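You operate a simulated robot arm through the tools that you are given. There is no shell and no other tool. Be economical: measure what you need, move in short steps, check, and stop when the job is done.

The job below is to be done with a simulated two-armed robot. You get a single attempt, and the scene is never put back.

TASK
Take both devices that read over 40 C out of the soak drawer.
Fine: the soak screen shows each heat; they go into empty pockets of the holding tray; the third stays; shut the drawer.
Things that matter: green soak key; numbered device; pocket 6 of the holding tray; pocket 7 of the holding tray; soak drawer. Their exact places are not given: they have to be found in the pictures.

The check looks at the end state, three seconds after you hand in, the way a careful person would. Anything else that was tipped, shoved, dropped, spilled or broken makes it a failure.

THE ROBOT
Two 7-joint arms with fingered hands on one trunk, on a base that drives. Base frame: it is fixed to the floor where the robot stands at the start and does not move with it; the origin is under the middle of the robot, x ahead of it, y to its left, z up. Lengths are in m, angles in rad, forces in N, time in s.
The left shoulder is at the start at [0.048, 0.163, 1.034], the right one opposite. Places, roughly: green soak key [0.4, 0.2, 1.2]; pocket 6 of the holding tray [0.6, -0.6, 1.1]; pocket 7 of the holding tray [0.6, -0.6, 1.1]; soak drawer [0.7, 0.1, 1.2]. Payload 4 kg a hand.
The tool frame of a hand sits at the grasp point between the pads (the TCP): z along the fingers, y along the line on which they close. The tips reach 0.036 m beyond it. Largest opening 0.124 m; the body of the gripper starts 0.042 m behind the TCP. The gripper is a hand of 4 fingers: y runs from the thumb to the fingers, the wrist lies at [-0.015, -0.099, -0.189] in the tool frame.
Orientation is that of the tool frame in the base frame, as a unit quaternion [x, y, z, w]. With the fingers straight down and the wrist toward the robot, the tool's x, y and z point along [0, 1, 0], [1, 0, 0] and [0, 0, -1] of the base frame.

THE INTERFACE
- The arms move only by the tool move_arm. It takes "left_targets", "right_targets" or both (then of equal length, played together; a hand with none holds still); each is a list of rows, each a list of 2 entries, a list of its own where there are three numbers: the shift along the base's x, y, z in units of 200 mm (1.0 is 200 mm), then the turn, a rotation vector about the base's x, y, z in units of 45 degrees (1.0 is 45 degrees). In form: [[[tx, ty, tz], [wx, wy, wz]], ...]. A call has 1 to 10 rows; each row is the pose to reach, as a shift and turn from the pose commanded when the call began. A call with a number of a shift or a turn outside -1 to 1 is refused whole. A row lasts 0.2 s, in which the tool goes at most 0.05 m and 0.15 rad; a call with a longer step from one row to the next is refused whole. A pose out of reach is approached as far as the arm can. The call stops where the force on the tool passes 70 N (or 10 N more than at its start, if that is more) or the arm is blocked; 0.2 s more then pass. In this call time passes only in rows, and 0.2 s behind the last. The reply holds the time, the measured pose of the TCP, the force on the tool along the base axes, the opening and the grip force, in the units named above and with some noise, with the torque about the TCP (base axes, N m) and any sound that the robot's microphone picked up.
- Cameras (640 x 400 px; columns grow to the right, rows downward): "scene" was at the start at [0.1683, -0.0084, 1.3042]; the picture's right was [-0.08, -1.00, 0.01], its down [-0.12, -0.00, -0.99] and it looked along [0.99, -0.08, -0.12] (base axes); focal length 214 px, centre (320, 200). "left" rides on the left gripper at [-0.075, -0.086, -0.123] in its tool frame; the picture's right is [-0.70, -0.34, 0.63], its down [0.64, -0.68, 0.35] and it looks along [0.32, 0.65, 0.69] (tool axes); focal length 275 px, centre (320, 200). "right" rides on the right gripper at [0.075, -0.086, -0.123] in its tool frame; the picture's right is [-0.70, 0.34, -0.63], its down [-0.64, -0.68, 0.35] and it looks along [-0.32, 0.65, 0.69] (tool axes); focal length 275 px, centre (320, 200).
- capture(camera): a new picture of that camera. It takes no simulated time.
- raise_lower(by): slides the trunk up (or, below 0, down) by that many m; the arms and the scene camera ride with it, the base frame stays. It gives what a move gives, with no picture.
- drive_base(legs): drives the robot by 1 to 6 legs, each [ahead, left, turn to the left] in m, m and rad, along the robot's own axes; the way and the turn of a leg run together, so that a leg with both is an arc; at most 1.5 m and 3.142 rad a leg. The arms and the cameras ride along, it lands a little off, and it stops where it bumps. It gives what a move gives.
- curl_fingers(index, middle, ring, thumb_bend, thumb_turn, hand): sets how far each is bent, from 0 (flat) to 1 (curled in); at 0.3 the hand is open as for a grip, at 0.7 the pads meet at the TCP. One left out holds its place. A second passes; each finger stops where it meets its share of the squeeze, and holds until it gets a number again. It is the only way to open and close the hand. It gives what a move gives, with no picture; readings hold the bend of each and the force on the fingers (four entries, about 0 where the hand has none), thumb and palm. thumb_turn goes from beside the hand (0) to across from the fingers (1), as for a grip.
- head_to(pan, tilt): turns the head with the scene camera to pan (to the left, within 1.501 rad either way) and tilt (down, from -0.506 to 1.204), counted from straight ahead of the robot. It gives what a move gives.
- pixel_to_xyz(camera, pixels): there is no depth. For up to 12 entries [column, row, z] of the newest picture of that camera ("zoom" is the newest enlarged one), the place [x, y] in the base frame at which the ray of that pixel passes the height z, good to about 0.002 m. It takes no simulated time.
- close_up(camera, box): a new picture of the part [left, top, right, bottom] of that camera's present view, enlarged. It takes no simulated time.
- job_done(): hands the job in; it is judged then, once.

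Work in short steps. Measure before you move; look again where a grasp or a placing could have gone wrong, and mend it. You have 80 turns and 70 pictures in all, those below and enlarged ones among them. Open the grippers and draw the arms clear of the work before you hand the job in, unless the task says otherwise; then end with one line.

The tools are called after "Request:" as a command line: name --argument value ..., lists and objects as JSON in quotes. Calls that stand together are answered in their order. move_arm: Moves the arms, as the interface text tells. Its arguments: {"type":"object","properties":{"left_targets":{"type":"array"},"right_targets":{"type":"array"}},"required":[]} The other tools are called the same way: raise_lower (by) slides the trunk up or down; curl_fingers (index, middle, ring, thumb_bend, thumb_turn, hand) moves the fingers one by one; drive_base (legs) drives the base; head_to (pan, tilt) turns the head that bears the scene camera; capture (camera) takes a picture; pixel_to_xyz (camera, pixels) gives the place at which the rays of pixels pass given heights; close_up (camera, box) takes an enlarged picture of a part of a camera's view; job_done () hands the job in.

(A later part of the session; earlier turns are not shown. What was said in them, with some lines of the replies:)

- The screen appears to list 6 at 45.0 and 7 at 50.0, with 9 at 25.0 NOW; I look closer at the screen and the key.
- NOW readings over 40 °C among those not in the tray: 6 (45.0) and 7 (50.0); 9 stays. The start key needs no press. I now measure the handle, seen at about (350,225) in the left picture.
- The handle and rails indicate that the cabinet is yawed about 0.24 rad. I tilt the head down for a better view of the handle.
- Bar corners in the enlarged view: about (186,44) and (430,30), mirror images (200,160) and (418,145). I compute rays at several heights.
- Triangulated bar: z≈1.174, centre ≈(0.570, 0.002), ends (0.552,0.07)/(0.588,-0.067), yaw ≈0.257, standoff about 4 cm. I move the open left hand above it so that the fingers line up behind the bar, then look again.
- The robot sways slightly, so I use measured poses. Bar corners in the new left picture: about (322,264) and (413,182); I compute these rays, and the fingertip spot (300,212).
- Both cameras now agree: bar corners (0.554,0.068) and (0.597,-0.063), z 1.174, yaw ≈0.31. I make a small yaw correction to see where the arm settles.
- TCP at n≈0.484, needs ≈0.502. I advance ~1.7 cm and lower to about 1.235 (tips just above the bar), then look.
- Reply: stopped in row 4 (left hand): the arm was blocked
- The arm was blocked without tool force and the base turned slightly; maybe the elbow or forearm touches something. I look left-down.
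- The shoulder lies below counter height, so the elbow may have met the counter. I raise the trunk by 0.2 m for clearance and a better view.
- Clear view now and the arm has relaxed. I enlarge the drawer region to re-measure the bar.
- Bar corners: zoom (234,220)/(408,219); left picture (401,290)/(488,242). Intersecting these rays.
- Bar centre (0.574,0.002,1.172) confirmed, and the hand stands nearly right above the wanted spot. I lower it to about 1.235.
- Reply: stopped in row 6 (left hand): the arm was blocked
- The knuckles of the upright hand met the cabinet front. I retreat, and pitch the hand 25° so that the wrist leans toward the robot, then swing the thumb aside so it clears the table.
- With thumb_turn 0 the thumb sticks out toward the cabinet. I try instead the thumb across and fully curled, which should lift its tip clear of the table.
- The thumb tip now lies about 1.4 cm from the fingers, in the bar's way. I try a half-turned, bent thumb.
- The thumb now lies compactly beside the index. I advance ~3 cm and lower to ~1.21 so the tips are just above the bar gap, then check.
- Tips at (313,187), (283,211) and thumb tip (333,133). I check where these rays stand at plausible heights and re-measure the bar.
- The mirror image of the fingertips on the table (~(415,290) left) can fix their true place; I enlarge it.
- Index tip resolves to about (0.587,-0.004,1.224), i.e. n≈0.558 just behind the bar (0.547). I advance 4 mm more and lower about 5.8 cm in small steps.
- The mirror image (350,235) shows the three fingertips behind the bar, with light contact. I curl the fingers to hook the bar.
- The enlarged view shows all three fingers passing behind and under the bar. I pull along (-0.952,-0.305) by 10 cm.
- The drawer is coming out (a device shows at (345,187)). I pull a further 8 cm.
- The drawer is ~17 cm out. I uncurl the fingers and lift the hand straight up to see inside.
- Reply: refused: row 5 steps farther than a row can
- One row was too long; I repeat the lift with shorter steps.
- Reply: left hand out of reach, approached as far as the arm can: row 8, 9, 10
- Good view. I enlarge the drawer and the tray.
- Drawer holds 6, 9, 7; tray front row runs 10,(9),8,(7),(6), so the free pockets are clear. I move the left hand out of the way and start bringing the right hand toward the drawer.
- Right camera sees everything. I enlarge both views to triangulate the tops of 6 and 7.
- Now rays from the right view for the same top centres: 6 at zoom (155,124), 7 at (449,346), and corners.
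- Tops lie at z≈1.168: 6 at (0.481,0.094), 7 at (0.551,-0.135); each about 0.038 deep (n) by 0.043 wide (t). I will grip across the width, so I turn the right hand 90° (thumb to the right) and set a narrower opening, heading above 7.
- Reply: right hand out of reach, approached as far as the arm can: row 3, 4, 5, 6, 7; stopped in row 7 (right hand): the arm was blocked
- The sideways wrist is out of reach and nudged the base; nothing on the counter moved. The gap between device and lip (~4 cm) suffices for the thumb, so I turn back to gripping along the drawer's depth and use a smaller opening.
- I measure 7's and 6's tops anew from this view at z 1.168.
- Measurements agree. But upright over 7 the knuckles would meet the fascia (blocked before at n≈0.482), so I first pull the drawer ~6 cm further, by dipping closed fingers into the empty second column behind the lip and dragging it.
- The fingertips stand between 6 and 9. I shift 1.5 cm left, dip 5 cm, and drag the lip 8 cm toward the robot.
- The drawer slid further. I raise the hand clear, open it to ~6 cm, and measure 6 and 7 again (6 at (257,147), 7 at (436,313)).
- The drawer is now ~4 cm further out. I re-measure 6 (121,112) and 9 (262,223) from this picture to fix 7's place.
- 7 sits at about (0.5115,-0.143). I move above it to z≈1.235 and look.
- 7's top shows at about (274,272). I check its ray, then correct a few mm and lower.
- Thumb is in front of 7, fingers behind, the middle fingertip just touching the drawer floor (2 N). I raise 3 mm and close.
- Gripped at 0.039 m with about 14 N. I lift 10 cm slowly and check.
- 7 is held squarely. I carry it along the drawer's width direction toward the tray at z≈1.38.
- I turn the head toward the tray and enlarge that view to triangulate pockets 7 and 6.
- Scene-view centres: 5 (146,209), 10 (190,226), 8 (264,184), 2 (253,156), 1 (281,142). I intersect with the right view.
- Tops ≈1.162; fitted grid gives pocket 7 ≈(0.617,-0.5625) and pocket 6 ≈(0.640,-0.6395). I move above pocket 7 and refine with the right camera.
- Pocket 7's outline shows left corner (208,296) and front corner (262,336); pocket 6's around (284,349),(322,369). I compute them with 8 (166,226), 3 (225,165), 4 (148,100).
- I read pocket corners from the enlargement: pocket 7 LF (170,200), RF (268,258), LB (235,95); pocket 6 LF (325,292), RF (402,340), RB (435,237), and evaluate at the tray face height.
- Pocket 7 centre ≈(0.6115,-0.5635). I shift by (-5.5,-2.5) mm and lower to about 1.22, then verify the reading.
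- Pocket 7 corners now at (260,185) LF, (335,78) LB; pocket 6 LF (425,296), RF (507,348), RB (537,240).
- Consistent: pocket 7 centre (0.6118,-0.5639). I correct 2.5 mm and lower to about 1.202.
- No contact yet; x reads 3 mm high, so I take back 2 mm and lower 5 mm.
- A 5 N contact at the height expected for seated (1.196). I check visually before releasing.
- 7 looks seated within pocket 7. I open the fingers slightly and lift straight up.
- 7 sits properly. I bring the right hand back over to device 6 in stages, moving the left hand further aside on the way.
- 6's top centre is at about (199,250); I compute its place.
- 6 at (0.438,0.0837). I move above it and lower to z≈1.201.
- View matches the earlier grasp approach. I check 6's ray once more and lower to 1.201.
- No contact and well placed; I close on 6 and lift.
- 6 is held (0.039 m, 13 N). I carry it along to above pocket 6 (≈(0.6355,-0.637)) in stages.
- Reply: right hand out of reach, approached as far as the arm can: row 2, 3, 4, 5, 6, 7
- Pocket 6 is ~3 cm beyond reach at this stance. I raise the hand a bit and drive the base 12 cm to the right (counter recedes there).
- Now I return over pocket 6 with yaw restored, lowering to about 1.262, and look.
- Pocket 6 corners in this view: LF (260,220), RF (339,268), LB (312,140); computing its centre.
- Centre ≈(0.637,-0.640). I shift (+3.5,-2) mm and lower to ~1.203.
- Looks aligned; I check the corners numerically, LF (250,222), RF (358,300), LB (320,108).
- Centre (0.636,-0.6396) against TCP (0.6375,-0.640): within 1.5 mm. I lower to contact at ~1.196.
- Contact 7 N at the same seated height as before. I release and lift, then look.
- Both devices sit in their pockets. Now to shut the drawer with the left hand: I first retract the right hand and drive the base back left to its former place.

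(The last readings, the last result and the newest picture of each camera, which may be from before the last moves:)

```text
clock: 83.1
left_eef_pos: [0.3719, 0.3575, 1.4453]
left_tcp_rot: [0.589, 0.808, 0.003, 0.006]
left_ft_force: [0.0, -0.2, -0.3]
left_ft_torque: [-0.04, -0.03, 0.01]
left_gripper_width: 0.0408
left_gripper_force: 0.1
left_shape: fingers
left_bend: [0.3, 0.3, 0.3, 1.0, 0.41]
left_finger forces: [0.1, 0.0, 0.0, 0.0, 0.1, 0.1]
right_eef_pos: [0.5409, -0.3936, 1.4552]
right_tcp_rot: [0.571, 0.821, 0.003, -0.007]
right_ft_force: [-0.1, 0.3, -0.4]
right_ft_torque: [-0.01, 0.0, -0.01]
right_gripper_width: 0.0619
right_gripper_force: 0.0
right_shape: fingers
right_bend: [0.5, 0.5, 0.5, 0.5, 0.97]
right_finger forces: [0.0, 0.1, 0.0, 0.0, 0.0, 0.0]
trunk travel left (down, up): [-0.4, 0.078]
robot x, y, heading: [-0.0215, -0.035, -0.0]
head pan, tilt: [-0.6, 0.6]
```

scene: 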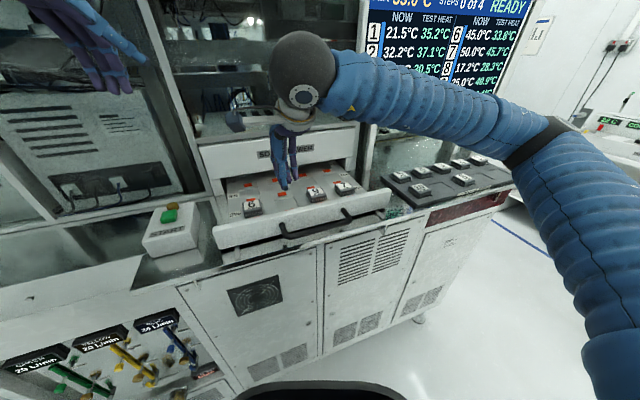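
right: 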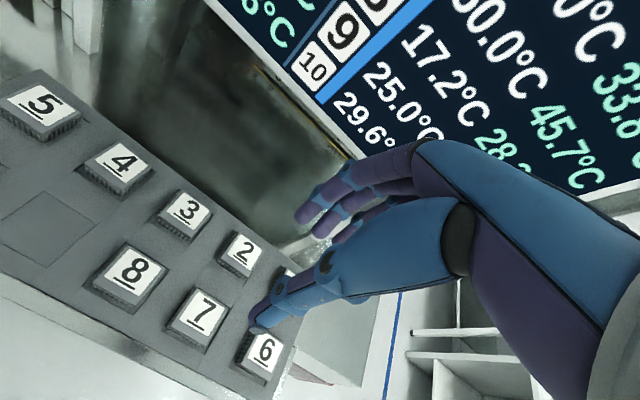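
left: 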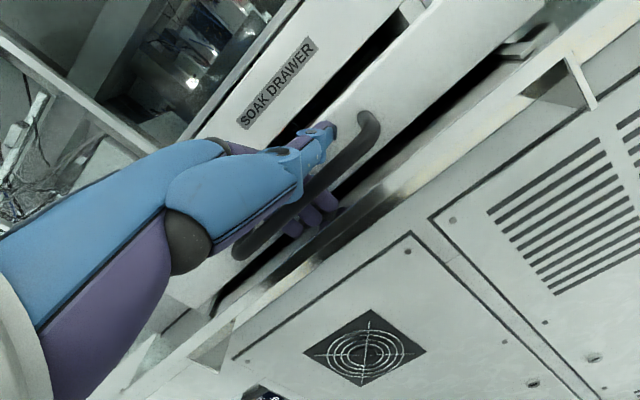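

Left hand: I bring it over in front of the drawer (yaw kept 0.31), tilting it 35° forward so that the fingertips lead.

Request:
move_arm --left_targets '[[[-0.05, -0.2, 0], [0, 0, 0]], [[-0.1, -0.4, 0], [0, 0, 0]], [[-0.15, -0.6, 0], [0, 0, 0]], [[-0.2, -0.8, 0], [0, 0, 0]], [[-0.25, -1.0, 0], [0, 0, 0]]]'

Request:
move_arm --left_targets '[[[0, -0.15, 0], [0.04, -0.12, 0]], [[0, -0.3, 0], [0.08, -0.25, 0]], [[0, -0.48, 0], [0.12, -0.37, 0]], [[0, -0.65, 0], [0.16, -0.49, 0]], [[0, -0.83, 0], [0.2, -0.62, 0]], [[0, -1.0, 0], [0.237, -0.74, 0]]]'

Request:
move_arm --left_targets '[[[0, -0.15, -0.1], [0, 0, 0]], [[0, -0.25, -0.25], [0, 0, 0]], [[0, -0.25, -0.45], [0, 0, 0]], [[0, -0.25, -0.65], [0, 0, 0]], [[0, -0.25, -0.65], [0, 0, 0]]]'

Request:
capture --camera "left"

```text
clock: 84.3
left_eef_pos: [0.3233, 0.1562, 1.4503]
left_tcp_rot: [0.587, 0.809, 0.004, 0.006]
left_ft_force: [-0.6, 0.3, 0.4]
left_ft_torque: [-0.03, -0.01, 0.01]
left_gripper_width: 0.0408
left_gripper_force: 0.2
left_shape: fingers
left_bend: [0.3, 0.3, 0.3, 1.0, 0.41]
left_finger forces: [0.0, 0.0, 0.1, 0.0, 0.1, 0.0]
right_eef_pos: [0.5399, -0.3959, 1.4535]
right_tcp_rot: [0.571, 0.821, 0.003, -0.007]
right_ft_force: [-0.2, -0.3, -0.4]
right_ft_torque: [0.0, -0.02, 0.04]
right_gripper_width: 0.062
right_gripper_force: 0.0
right_shape: fingers
right_bend: [0.5, 0.5, 0.5, 0.5, 0.97]
right_finger forces: [0.0, 0.0, 0.0, 0.0, 0.0, 0.1]
trunk travel left (down, up): [-0.4, 0.078]
robot x, y, heading: [-0.0244, -0.0323, 0.001]
head pan, tilt: [-0.6, 0.6]
```

```text
clock: 85.7
left_eef_pos: [0.3193, -0.0463, 1.4448]
left_tcp_rot: [0.561, 0.769, 0.247, 0.184]
left_ft_force: [0.8, -0.1, -0.7]
left_ft_torque: [0.03, -0.04, 0.03]
left_gripper_width: 0.0408
left_gripper_force: 0.1
left_shape: fingers
left_bend: [0.3, 0.3, 0.3, 1.0, 0.41]
left_finger forces: [0.0, 0.0, 0.0, 0.0, 0.0, 0.0]
right_eef_pos: [0.5399, -0.398, 1.4543]
right_tcp_rot: [0.571, 0.821, 0.004, -0.007]
right_ft_force: [0.0, -0.1, 0.3]
right_ft_torque: [0.07, 0.02, -0.04]
right_gripper_width: 0.0619
right_gripper_force: 0.1
right_shape: fingers
right_bend: [0.5, 0.5, 0.5, 0.5, 0.97]
right_finger forces: [0.1, 0.0, 0.0, 0.1, 0.1, 0.0]
trunk travel left (down, up): [-0.4, 0.078]
robot x, y, heading: [-0.0188, -0.0333, -0.0]
head pan, tilt: [-0.6, 0.6]
```

```text
clock: 86.9
left_eef_pos: [0.3218, -0.0929, 1.3132]
left_tcp_rot: [0.56, 0.769, 0.246, 0.184]
left_ft_force: [-0.3, -0.2, -0.8]
left_ft_torque: [-0.01, -0.01, 0.0]
left_gripper_width: 0.0409
left_gripper_force: 0.1
left_shape: fingers
left_bend: [0.3, 0.3, 0.3, 1.0, 0.41]
left_finger forces: [0.1, 0.0, 0.0, 0.0, 0.0, 0.1]
right_eef_pos: [0.5396, -0.3949, 1.4563]
right_tcp_rot: [0.571, 0.821, 0.002, -0.006]
right_ft_force: [-0.2, 0.4, 0.3]
right_ft_torque: [-0.02, -0.01, -0.02]
right_gripper_width: 0.0617
right_gripper_force: 0.0
right_shape: fingers
right_bend: [0.5, 0.5, 0.5, 0.5, 0.97]
right_finger forces: [0.0, 0.0, 0.1, 0.0, 0.1, 0.1]
trunk travel left (down, up): [-0.4, 0.078]
robot x, y, heading: [-0.0217, -0.0376, 0.005]
head pan, tilt: [-0.6, 0.6]
```

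```text
3 pictures are left
```

left: 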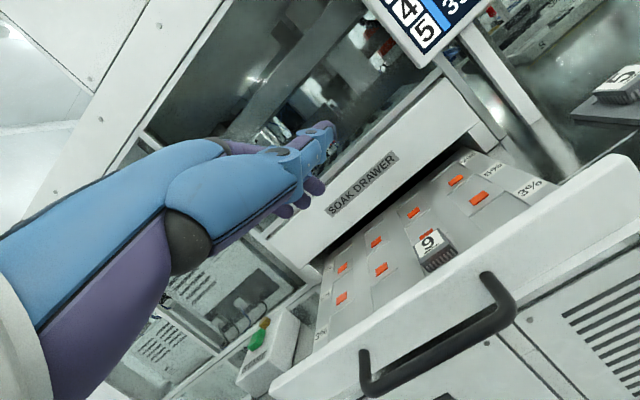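

Drawer with only 9 in it is visible. I compute the bar corners (372,393),(512,312) at z 1.173 to place the push.

Request:
pixel_to_xyz --camera "left" --pixels '[[372, 393, 1.173], [512, 312, 1.173], [363, 355, 1.173], [487, 277, 1.173], [436, 243, 1.172]]'

```text
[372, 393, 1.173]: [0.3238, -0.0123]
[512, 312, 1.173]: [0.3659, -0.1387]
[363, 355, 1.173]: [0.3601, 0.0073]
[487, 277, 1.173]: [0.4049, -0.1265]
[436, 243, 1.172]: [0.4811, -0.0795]
```

Bar centre n≈0.305, lip face n≈0.346. I back off 3.3 cm and lower to z≈1.176 so the tips come just above the bar, facing the lip.

Request:
move_arm --left_targets '[[[-0.1, -0.03, -0.05], [0, 0, 0]], [[-0.157, -0.05, -0.2], [0, 0, 0]], [[-0.157, -0.05, -0.4], [0, 0, 0]], [[-0.157, -0.05, -0.56], [0, 0, 0]], [[-0.157, -0.05, -0.685], [0, 0, 0]], [[-0.157, -0.05, -0.685], [0, 0, 0]]]'

```text
clock: 88.3
left_eef_pos: [0.296, -0.107, 1.1823]
left_tcp_rot: [0.553, 0.775, 0.243, 0.186]
left_ft_force: [0.1, 0.2, 1.1]
left_ft_torque: [0.05, 0.01, 0.0]
left_gripper_width: 0.0411
left_gripper_force: 0.1
left_shape: fingers
left_bend: [0.3, 0.3, 0.3, 1.0, 0.41]
left_finger forces: [0.0, 0.0, 0.0, 0.0, 0.0, 0.0]
left hand out of reach, approached as far as the arm can: row 4, 5, 6
right_eef_pos: [0.5401, -0.3945, 1.4541]
right_tcp_rot: [0.571, 0.821, 0.002, -0.007]
right_ft_force: [-1.0, 0.1, -0.1]
right_ft_torque: [-0.01, 0.0, -0.01]
right_gripper_width: 0.0622
right_gripper_force: 0.0
right_shape: fingers
right_bend: [0.5, 0.5, 0.5, 0.5, 0.97]
right_finger forces: [0.0, 0.0, 0.0, 0.0, 0.0, 0.0]
trunk travel left (down, up): [-0.4, 0.078]
robot x, y, heading: [-0.0225, -0.034, 0.002]
head pan, tilt: [-0.6, 0.6]
```

Slightly high (1.182) from folding limits; I advance 2.5 cm lowering a bit, to get level with the lip.

Request:
move_arm --left_targets '[[[0.05, 0.016, -0.02], [0, 0, 0]], [[0.1, 0.032, -0.03], [0, 0, 0]], [[0.1, 0.032, -0.03], [0, 0, 0]]]'

Request:
close_up --camera "left" --box '[180, 60, 560, 380]'

```text
clock: 89.1
left_eef_pos: [0.3115, -0.1017, 1.1722]
left_tcp_rot: [0.562, 0.769, 0.245, 0.182]
left_ft_force: [-0.3, -0.8, 0.6]
left_ft_torque: [-0.01, 0.01, 0.02]
left_gripper_width: 0.041
left_gripper_force: 0.4
left_shape: fingers
left_bend: [0.3, 0.3, 0.3, 1.0, 0.41]
left_finger forces: [0.2, 0.0, 0.0, 0.0, 0.0, 0.1]
right_eef_pos: [0.54, -0.3943, 1.4563]
right_tcp_rot: [0.571, 0.821, 0.002, -0.007]
right_ft_force: [-1.0, -0.5, 0.2]
right_ft_torque: [0.01, 0.0, -0.02]
right_gripper_width: 0.0621
right_gripper_force: 0.2
right_shape: fingers
right_bend: [0.5, 0.5, 0.5, 0.5, 0.97]
right_finger forces: [0.1, 0.0, 0.0, 0.0, 0.0, 0.0]
trunk travel left (down, up): [-0.4, 0.078]
robot x, y, heading: [-0.0207, -0.0364, -0.0]
head pan, tilt: [-0.6, 0.6]
```

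```text
1.25 times, centred on (370, 220) of left
```

zoom: 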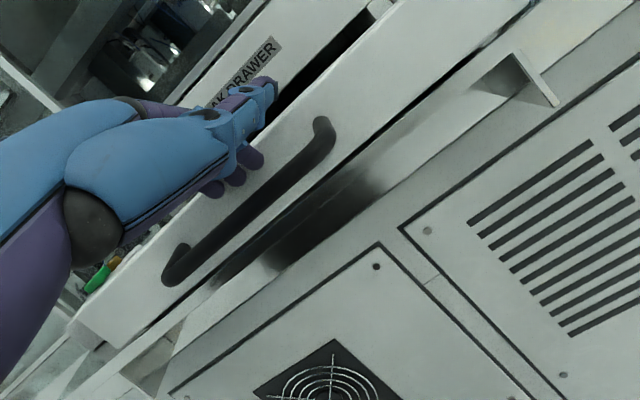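

Fingertips are against the lip face just above the bar. I push 10 cm along n.

Request:
move_arm --left_targets '[[[0.06, 0.019, 0], [0, 0, 0]], [[0.14, 0.045, 0], [0, 0, 0]], [[0.24, 0.077, 0], [0, 0, 0]], [[0.34, 0.109, 0], [0, 0, 0]], [[0.44, 0.141, 0], [0, 0, 0]], [[0.54, 0.173, 0], [0, 0, 0]]]'

```text
clock: 90.5
left_eef_pos: [0.4236, -0.0653, 1.1706]
left_tcp_rot: [0.561, 0.769, 0.245, 0.184]
left_ft_force: [-1.1, 0.1, -0.1]
left_ft_torque: [0.02, -0.01, 0.01]
left_gripper_width: 0.0411
left_gripper_force: 0.0
left_shape: fingers
left_bend: [0.3, 0.3, 0.3, 1.0, 0.41]
left_finger forces: [0.1, 0.0, 0.0, 0.0, 0.0, 0.0]
right_eef_pos: [0.541, -0.3936, 1.4553]
right_tcp_rot: [0.571, 0.821, 0.002, -0.007]
right_ft_force: [1.0, -0.1, 0.0]
right_ft_torque: [-0.02, 0.02, 0.0]
right_gripper_width: 0.0621
right_gripper_force: 0.1
right_shape: fingers
right_bend: [0.5, 0.5, 0.5, 0.5, 0.97]
right_finger forces: [0.1, 0.1, 0.1, 0.0, 0.1, 0.0]
trunk travel left (down, up): [-0.4, 0.078]
robot x, y, heading: [-0.0183, -0.0287, 0.001]
head pan, tilt: [-0.6, 0.6]
```

Moving freely. I push another 9 cm.

Request:
move_arm --left_targets '[[[0.1, 0.032, 0], [0, 0, 0]], [[0.2, 0.064, 0], [0, 0, 0]], [[0.3, 0.096, 0], [0, 0, 0]], [[0.38, 0.122, 0], [0, 0, 0]], [[0.44, 0.141, 0], [0, 0, 0]]]'

```text
clock: 91.7
left_eef_pos: [0.5066, -0.0374, 1.1725]
left_tcp_rot: [0.561, 0.769, 0.244, 0.185]
left_ft_force: [-1.2, 0.2, 0.6]
left_ft_torque: [0.01, -0.04, 0.01]
left_gripper_width: 0.0409
left_gripper_force: 0.4
left_shape: fingers
left_bend: [0.3, 0.3, 0.3, 1.0, 0.41]
left_finger forces: [0.7, 0.0, 0.0, 0.0, 0.0, 0.0]
right_eef_pos: [0.5385, -0.3937, 1.4559]
right_tcp_rot: [0.571, 0.821, 0.003, -0.006]
right_ft_force: [-0.3, 0.3, 0.0]
right_ft_torque: [0.01, -0.01, 0.02]
right_gripper_width: 0.0624
right_gripper_force: 0.0
right_shape: fingers
right_bend: [0.5, 0.5, 0.5, 0.5, 0.97]
right_finger forces: [0.0, 0.0, 0.1, 0.1, 0.0, 0.0]
trunk travel left (down, up): [-0.4, 0.078]
robot x, y, heading: [-0.0208, -0.0327, 0.002]
head pan, tilt: [-0.6, 0.6]
```

Continue in small steps until the stop is felt.

Request:
move_arm --left_targets '[[[0.06, 0.019, 0], [0, 0, 0]], [[0.11, 0.035, 0], [0, 0, 0]], [[0.15, 0.048, 0], [0, 0, 0]], [[0.19, 0.061, 0], [0, 0, 0]], [[0.22, 0.07, 0], [0, 0, 0]]]'

```text
clock: 92.9
left_eef_pos: [0.5482, -0.0268, 1.1741]
left_tcp_rot: [0.562, 0.768, 0.246, 0.184]
left_ft_force: [-29.4, -8.2, 8.6]
left_ft_torque: [0.4, -0.99, 0.42]
left_gripper_width: 0.0422
left_gripper_force: 15.2
left_shape: fingers
left_bend: [0.34, 0.33, 0.32, 1.0, 0.41]
left_finger forces: [11.5, 11.3, 7.5, 0.0, 0.1, 0.0]
right_eef_pos: [0.5355, -0.3964, 1.4573]
right_tcp_rot: [0.572, 0.82, 0.003, -0.005]
right_ft_force: [0.4, 0.4, 0.3]
right_ft_torque: [-0.02, -0.01, 0.03]
right_gripper_width: 0.0621
right_gripper_force: 0.1
right_shape: fingers
right_bend: [0.5, 0.5, 0.5, 0.5, 0.97]
right_finger forces: [0.0, 0.0, 0.1, 0.1, 0.1, 0.0]
trunk travel left (down, up): [-0.4, 0.078]
robot x, y, heading: [-0.0246, -0.0314, 0.005]
head pan, tilt: [-0.6, 0.6]
```

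Firm stop (30 N) at the expected closed position. I back the left hand off and up, then verify with the head camera.

Request:
move_arm --left_targets '[[[-0.1, -0.032, 0], [0, 0, 0]], [[-0.25, -0.08, 0.1], [0, 0, 0]], [[-0.4, -0.1, 0.25], [0, 0, 0]], [[-0.5, 0, 0.45], [0, 0, 0]], [[-0.5, 0.15, 0.6], [0, 0, 0]], [[-0.5, 0.35, 0.7], [0, 0, 0]], [[-0.5, 0.55, 0.8], [0, 0, 0]], [[-0.5, 0.75, 0.9], [0, 0, 0]], [[-0.5, 0.95, 1.0], [0, 0, 0]]]' --right_targets '[[[-0.05, 0, 0.05], [0, 0, 0]], [[-0.1, -0.05, 0.1], [0, 0, 0]], [[-0.15, -0.1, 0.2], [0, 0, 0]], [[-0.2, -0.2, 0.3], [0, 0, 0]], [[-0.25, -0.3, 0.4], [0, 0, 0]], [[-0.3, -0.4, 0.5], [0, 0, 0]], [[-0.35, -0.5, 0.55], [0, 0, 0]], [[-0.4, -0.6, 0.6], [0, 0, 0]], [[-0.45, -0.7, 0.6], [0, 0, 0]]]'

Request:
head_to --pan -0.25 --tilt 0.55

Request:
capture --camera "scene"

```text
clock: 94.9
left_eef_pos: [0.4649, 0.1665, 1.3853]
left_tcp_rot: [0.561, 0.769, 0.244, 0.185]
left_ft_force: [0.3, -0.2, -0.7]
left_ft_torque: [-0.01, -0.03, -0.03]
left_gripper_width: 0.0409
left_gripper_force: 0.1
left_shape: fingers
left_bend: [0.3, 0.3, 0.3, 1.0, 0.41]
left_finger forces: [0.0, 0.1, 0.0, 0.1, 0.0, 0.0]
left hand out of reach, approached as far as the arm can: row 7, 8, 9
right_eef_pos: [0.4485, -0.5337, 1.5774]
right_tcp_rot: [0.571, 0.821, 0.002, -0.006]
right_ft_force: [-0.2, 0.1, -0.2]
right_ft_torque: [-0.04, -0.03, 0.02]
right_gripper_width: 0.0618
right_gripper_force: 0.1
right_shape: fingers
right_bend: [0.5, 0.5, 0.5, 0.5, 0.97]
right_finger forces: [0.1, 0.0, 0.0, 0.1, 0.0, 0.1]
trunk travel left (down, up): [-0.4, 0.078]
robot x, y, heading: [-0.0234, -0.0348, 0.001]
head pan, tilt: [-0.6, 0.6]
```

```text
clock: 95.7
left_eef_pos: [0.4653, 0.1633, 1.3838]
left_tcp_rot: [0.561, 0.77, 0.244, 0.181]
left_ft_force: [0.4, 0.9, -0.3]
left_ft_torque: [0.03, 0.01, -0.03]
left_gripper_width: 0.0409
left_gripper_force: 0.1
left_shape: fingers
left_bend: [0.3, 0.3, 0.3, 1.0, 0.41]
left_finger forces: [0.0, 0.0, 0.1, 0.0, 0.1, 0.0]
right_eef_pos: [0.4509, -0.5369, 1.575]
right_tcp_rot: [0.57, 0.821, 0.002, -0.006]
right_ft_force: [-0.4, -0.2, 0.2]
right_ft_torque: [0.04, 0.01, 0.0]
right_gripper_width: 0.062
right_gripper_force: 0.1
right_shape: fingers
right_bend: [0.5, 0.5, 0.5, 0.5, 0.97]
right_finger forces: [0.0, 0.1, 0.0, 0.0, 0.0, 0.0]
trunk travel left (down, up): [-0.4, 0.078]
robot x, y, heading: [-0.0194, -0.0332, -0.001]
head pan, tilt: [-0.25, 0.55]
```

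```text
1 pictures are left
```

scene: 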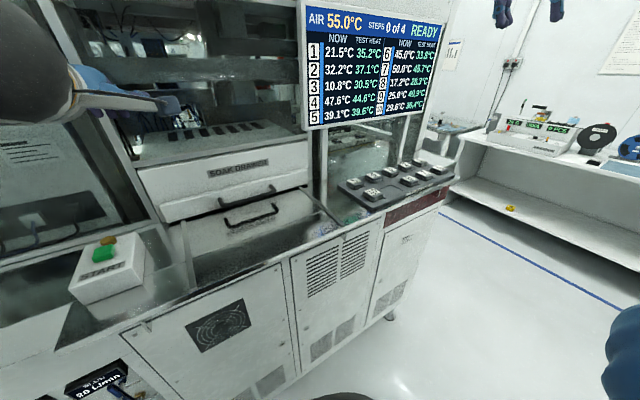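

The drawer looks shut. I verify the bar's place against the start ((0.554,0.068),(0.597,-0.063)), draw the left hand back, and open both hands.

Request:
pixel_to_xyz --camera "scene" --pixels '[[223, 208, 1.173], [275, 190, 1.173]]'

Request:
move_arm --left_targets '[[[-0.05, 0, 0.1], [-0.04, 0.12, 0]], [[-0.15, 0.05, 0.2], [-0.08, 0.25, 0]], [[-0.25, 0.15, 0.25], [-0.12, 0.37, 0]], [[-0.35, 0.25, 0.3], [-0.16, 0.49, 0]], [[-0.45, 0.4, 0.3], [-0.2, 0.62, 0]], [[-0.5, 0.55, 0.3], [-0.237, 0.74, 0]], [[-0.5, 0.7, 0.3], [-0.237, 0.74, 0]]]'

Request:
curl_fingers --hand "right" --index 0.3 --middle 0.3 --ring 0.3 --thumb_bend 0.3

Request:
curl_fingers --hand "left" --thumb_bend 0.3 --thumb_turn 0.98

Request:
close_up --camera "scene" --box '[120, 110, 470, 320]'

```text
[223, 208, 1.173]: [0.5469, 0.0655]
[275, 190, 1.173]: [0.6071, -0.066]
```

```text
clock: 97.3
left_eef_pos: [0.366, 0.3036, 1.4377]
left_tcp_rot: [0.589, 0.808, 0.002, 0.006]
left_ft_force: [0.0, 0.3, 0.4]
left_ft_torque: [-0.03, 0.02, 0.0]
left_gripper_width: 0.0409
left_gripper_force: 0.0
left_shape: fingers
left_bend: [0.3, 0.3, 0.3, 1.0, 0.41]
left_finger forces: [0.0, 0.0, 0.0, 0.0, 0.0, 0.0]
right_eef_pos: [0.4506, -0.5344, 1.576]
right_tcp_rot: [0.571, 0.821, 0.002, -0.006]
right_ft_force: [0.1, 0.1, 0.4]
right_ft_torque: [0.03, 0.0, -0.01]
right_gripper_width: 0.0619
right_gripper_force: 0.1
right_shape: fingers
right_bend: [0.5, 0.5, 0.5, 0.5, 0.97]
right_finger forces: [0.1, 0.0, 0.1, 0.0, 0.0, 0.0]
trunk travel left (down, up): [-0.4, 0.078]
robot x, y, heading: [-0.0207, -0.0339, 0.003]
head pan, tilt: [-0.25, 0.55]
```

```text
clock: 98.3
left_eef_pos: [0.3665, 0.3011, 1.4386]
left_tcp_rot: [0.589, 0.808, 0.002, 0.007]
left_ft_force: [0.1, 0.1, 0.4]
left_ft_torque: [0.01, 0.0, 0.0]
left_gripper_width: 0.0405
left_gripper_force: 0.1
left_shape: fingers
left_bend: [0.3, 0.3, 0.3, 1.0, 0.41]
left_finger forces: [0.0, 0.0, 0.0, 0.0, 0.1, 0.0]
right_eef_pos: [0.4512, -0.5341, 1.5754]
right_tcp_rot: [0.571, 0.821, 0.003, -0.007]
right_ft_force: [0.9, 0.6, -0.4]
right_ft_torque: [0.01, 0.0, 0.02]
right_gripper_width: 0.1231
right_gripper_force: 0.0
right_shape: fingers
right_bend: [0.3, 0.3, 0.3, 0.3, 0.97]
right_finger forces: [0.0, 0.0, 0.0, 0.0, 0.0, 0.1]
trunk travel left (down, up): [-0.4, 0.078]
robot x, y, heading: [-0.0231, -0.0308, -0.002]
head pan, tilt: [-0.25, 0.55]
```

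```text
clock: 99.3
left_eef_pos: [0.3649, 0.3011, 1.4379]
left_tcp_rot: [0.588, 0.808, 0.003, 0.006]
left_ft_force: [-0.5, -0.2, 0.2]
left_ft_torque: [-0.02, -0.01, -0.05]
left_gripper_width: 0.1232
left_gripper_force: 0.0
left_shape: fingers
left_bend: [0.3, 0.3, 0.3, 0.3, 0.96]
left_finger forces: [0.1, 0.0, 0.0, 0.1, 0.1, 0.0]
right_eef_pos: [0.4503, -0.5363, 1.5755]
right_tcp_rot: [0.571, 0.821, 0.003, -0.007]
right_ft_force: [0.2, 0.1, 1.1]
right_ft_torque: [-0.03, -0.01, 0.03]
right_gripper_width: 0.1232
right_gripper_force: 0.1
right_shape: fingers
right_bend: [0.3, 0.3, 0.3, 0.3, 0.97]
right_finger forces: [0.1, 0.1, 0.0, 0.0, 0.0, 0.0]
trunk travel left (down, up): [-0.4, 0.078]
robot x, y, heading: [-0.0179, -0.0325, -0.003]
head pan, tilt: [-0.25, 0.55]
```

```text
1.83 times, centred on (295, 215) of scene
5 turns are left
```

zoom: 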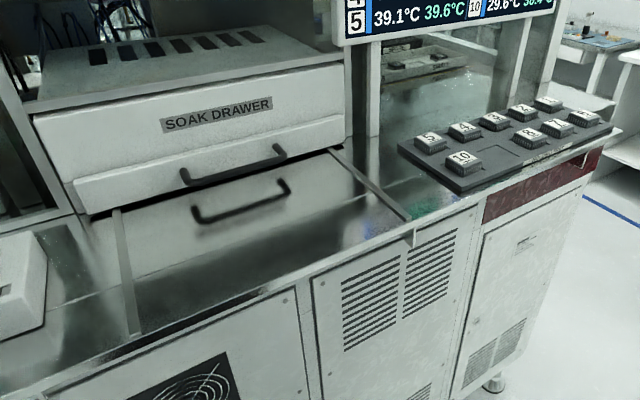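

The drawer is shut, 6 and 7 are in the tray with only pocket 9 empty, and both hands are open and clear, so I hand in.

Request:
job_done

```text
The job is handed in.
```

I moved devices 6 (45.0 °C) and 7 (50.0 °C) from the soak drawer into pockets 6 and 7 of the holding tray. Device 9 (25.0 °C) stayed in the drawer, which is shut, and I handed the job in.
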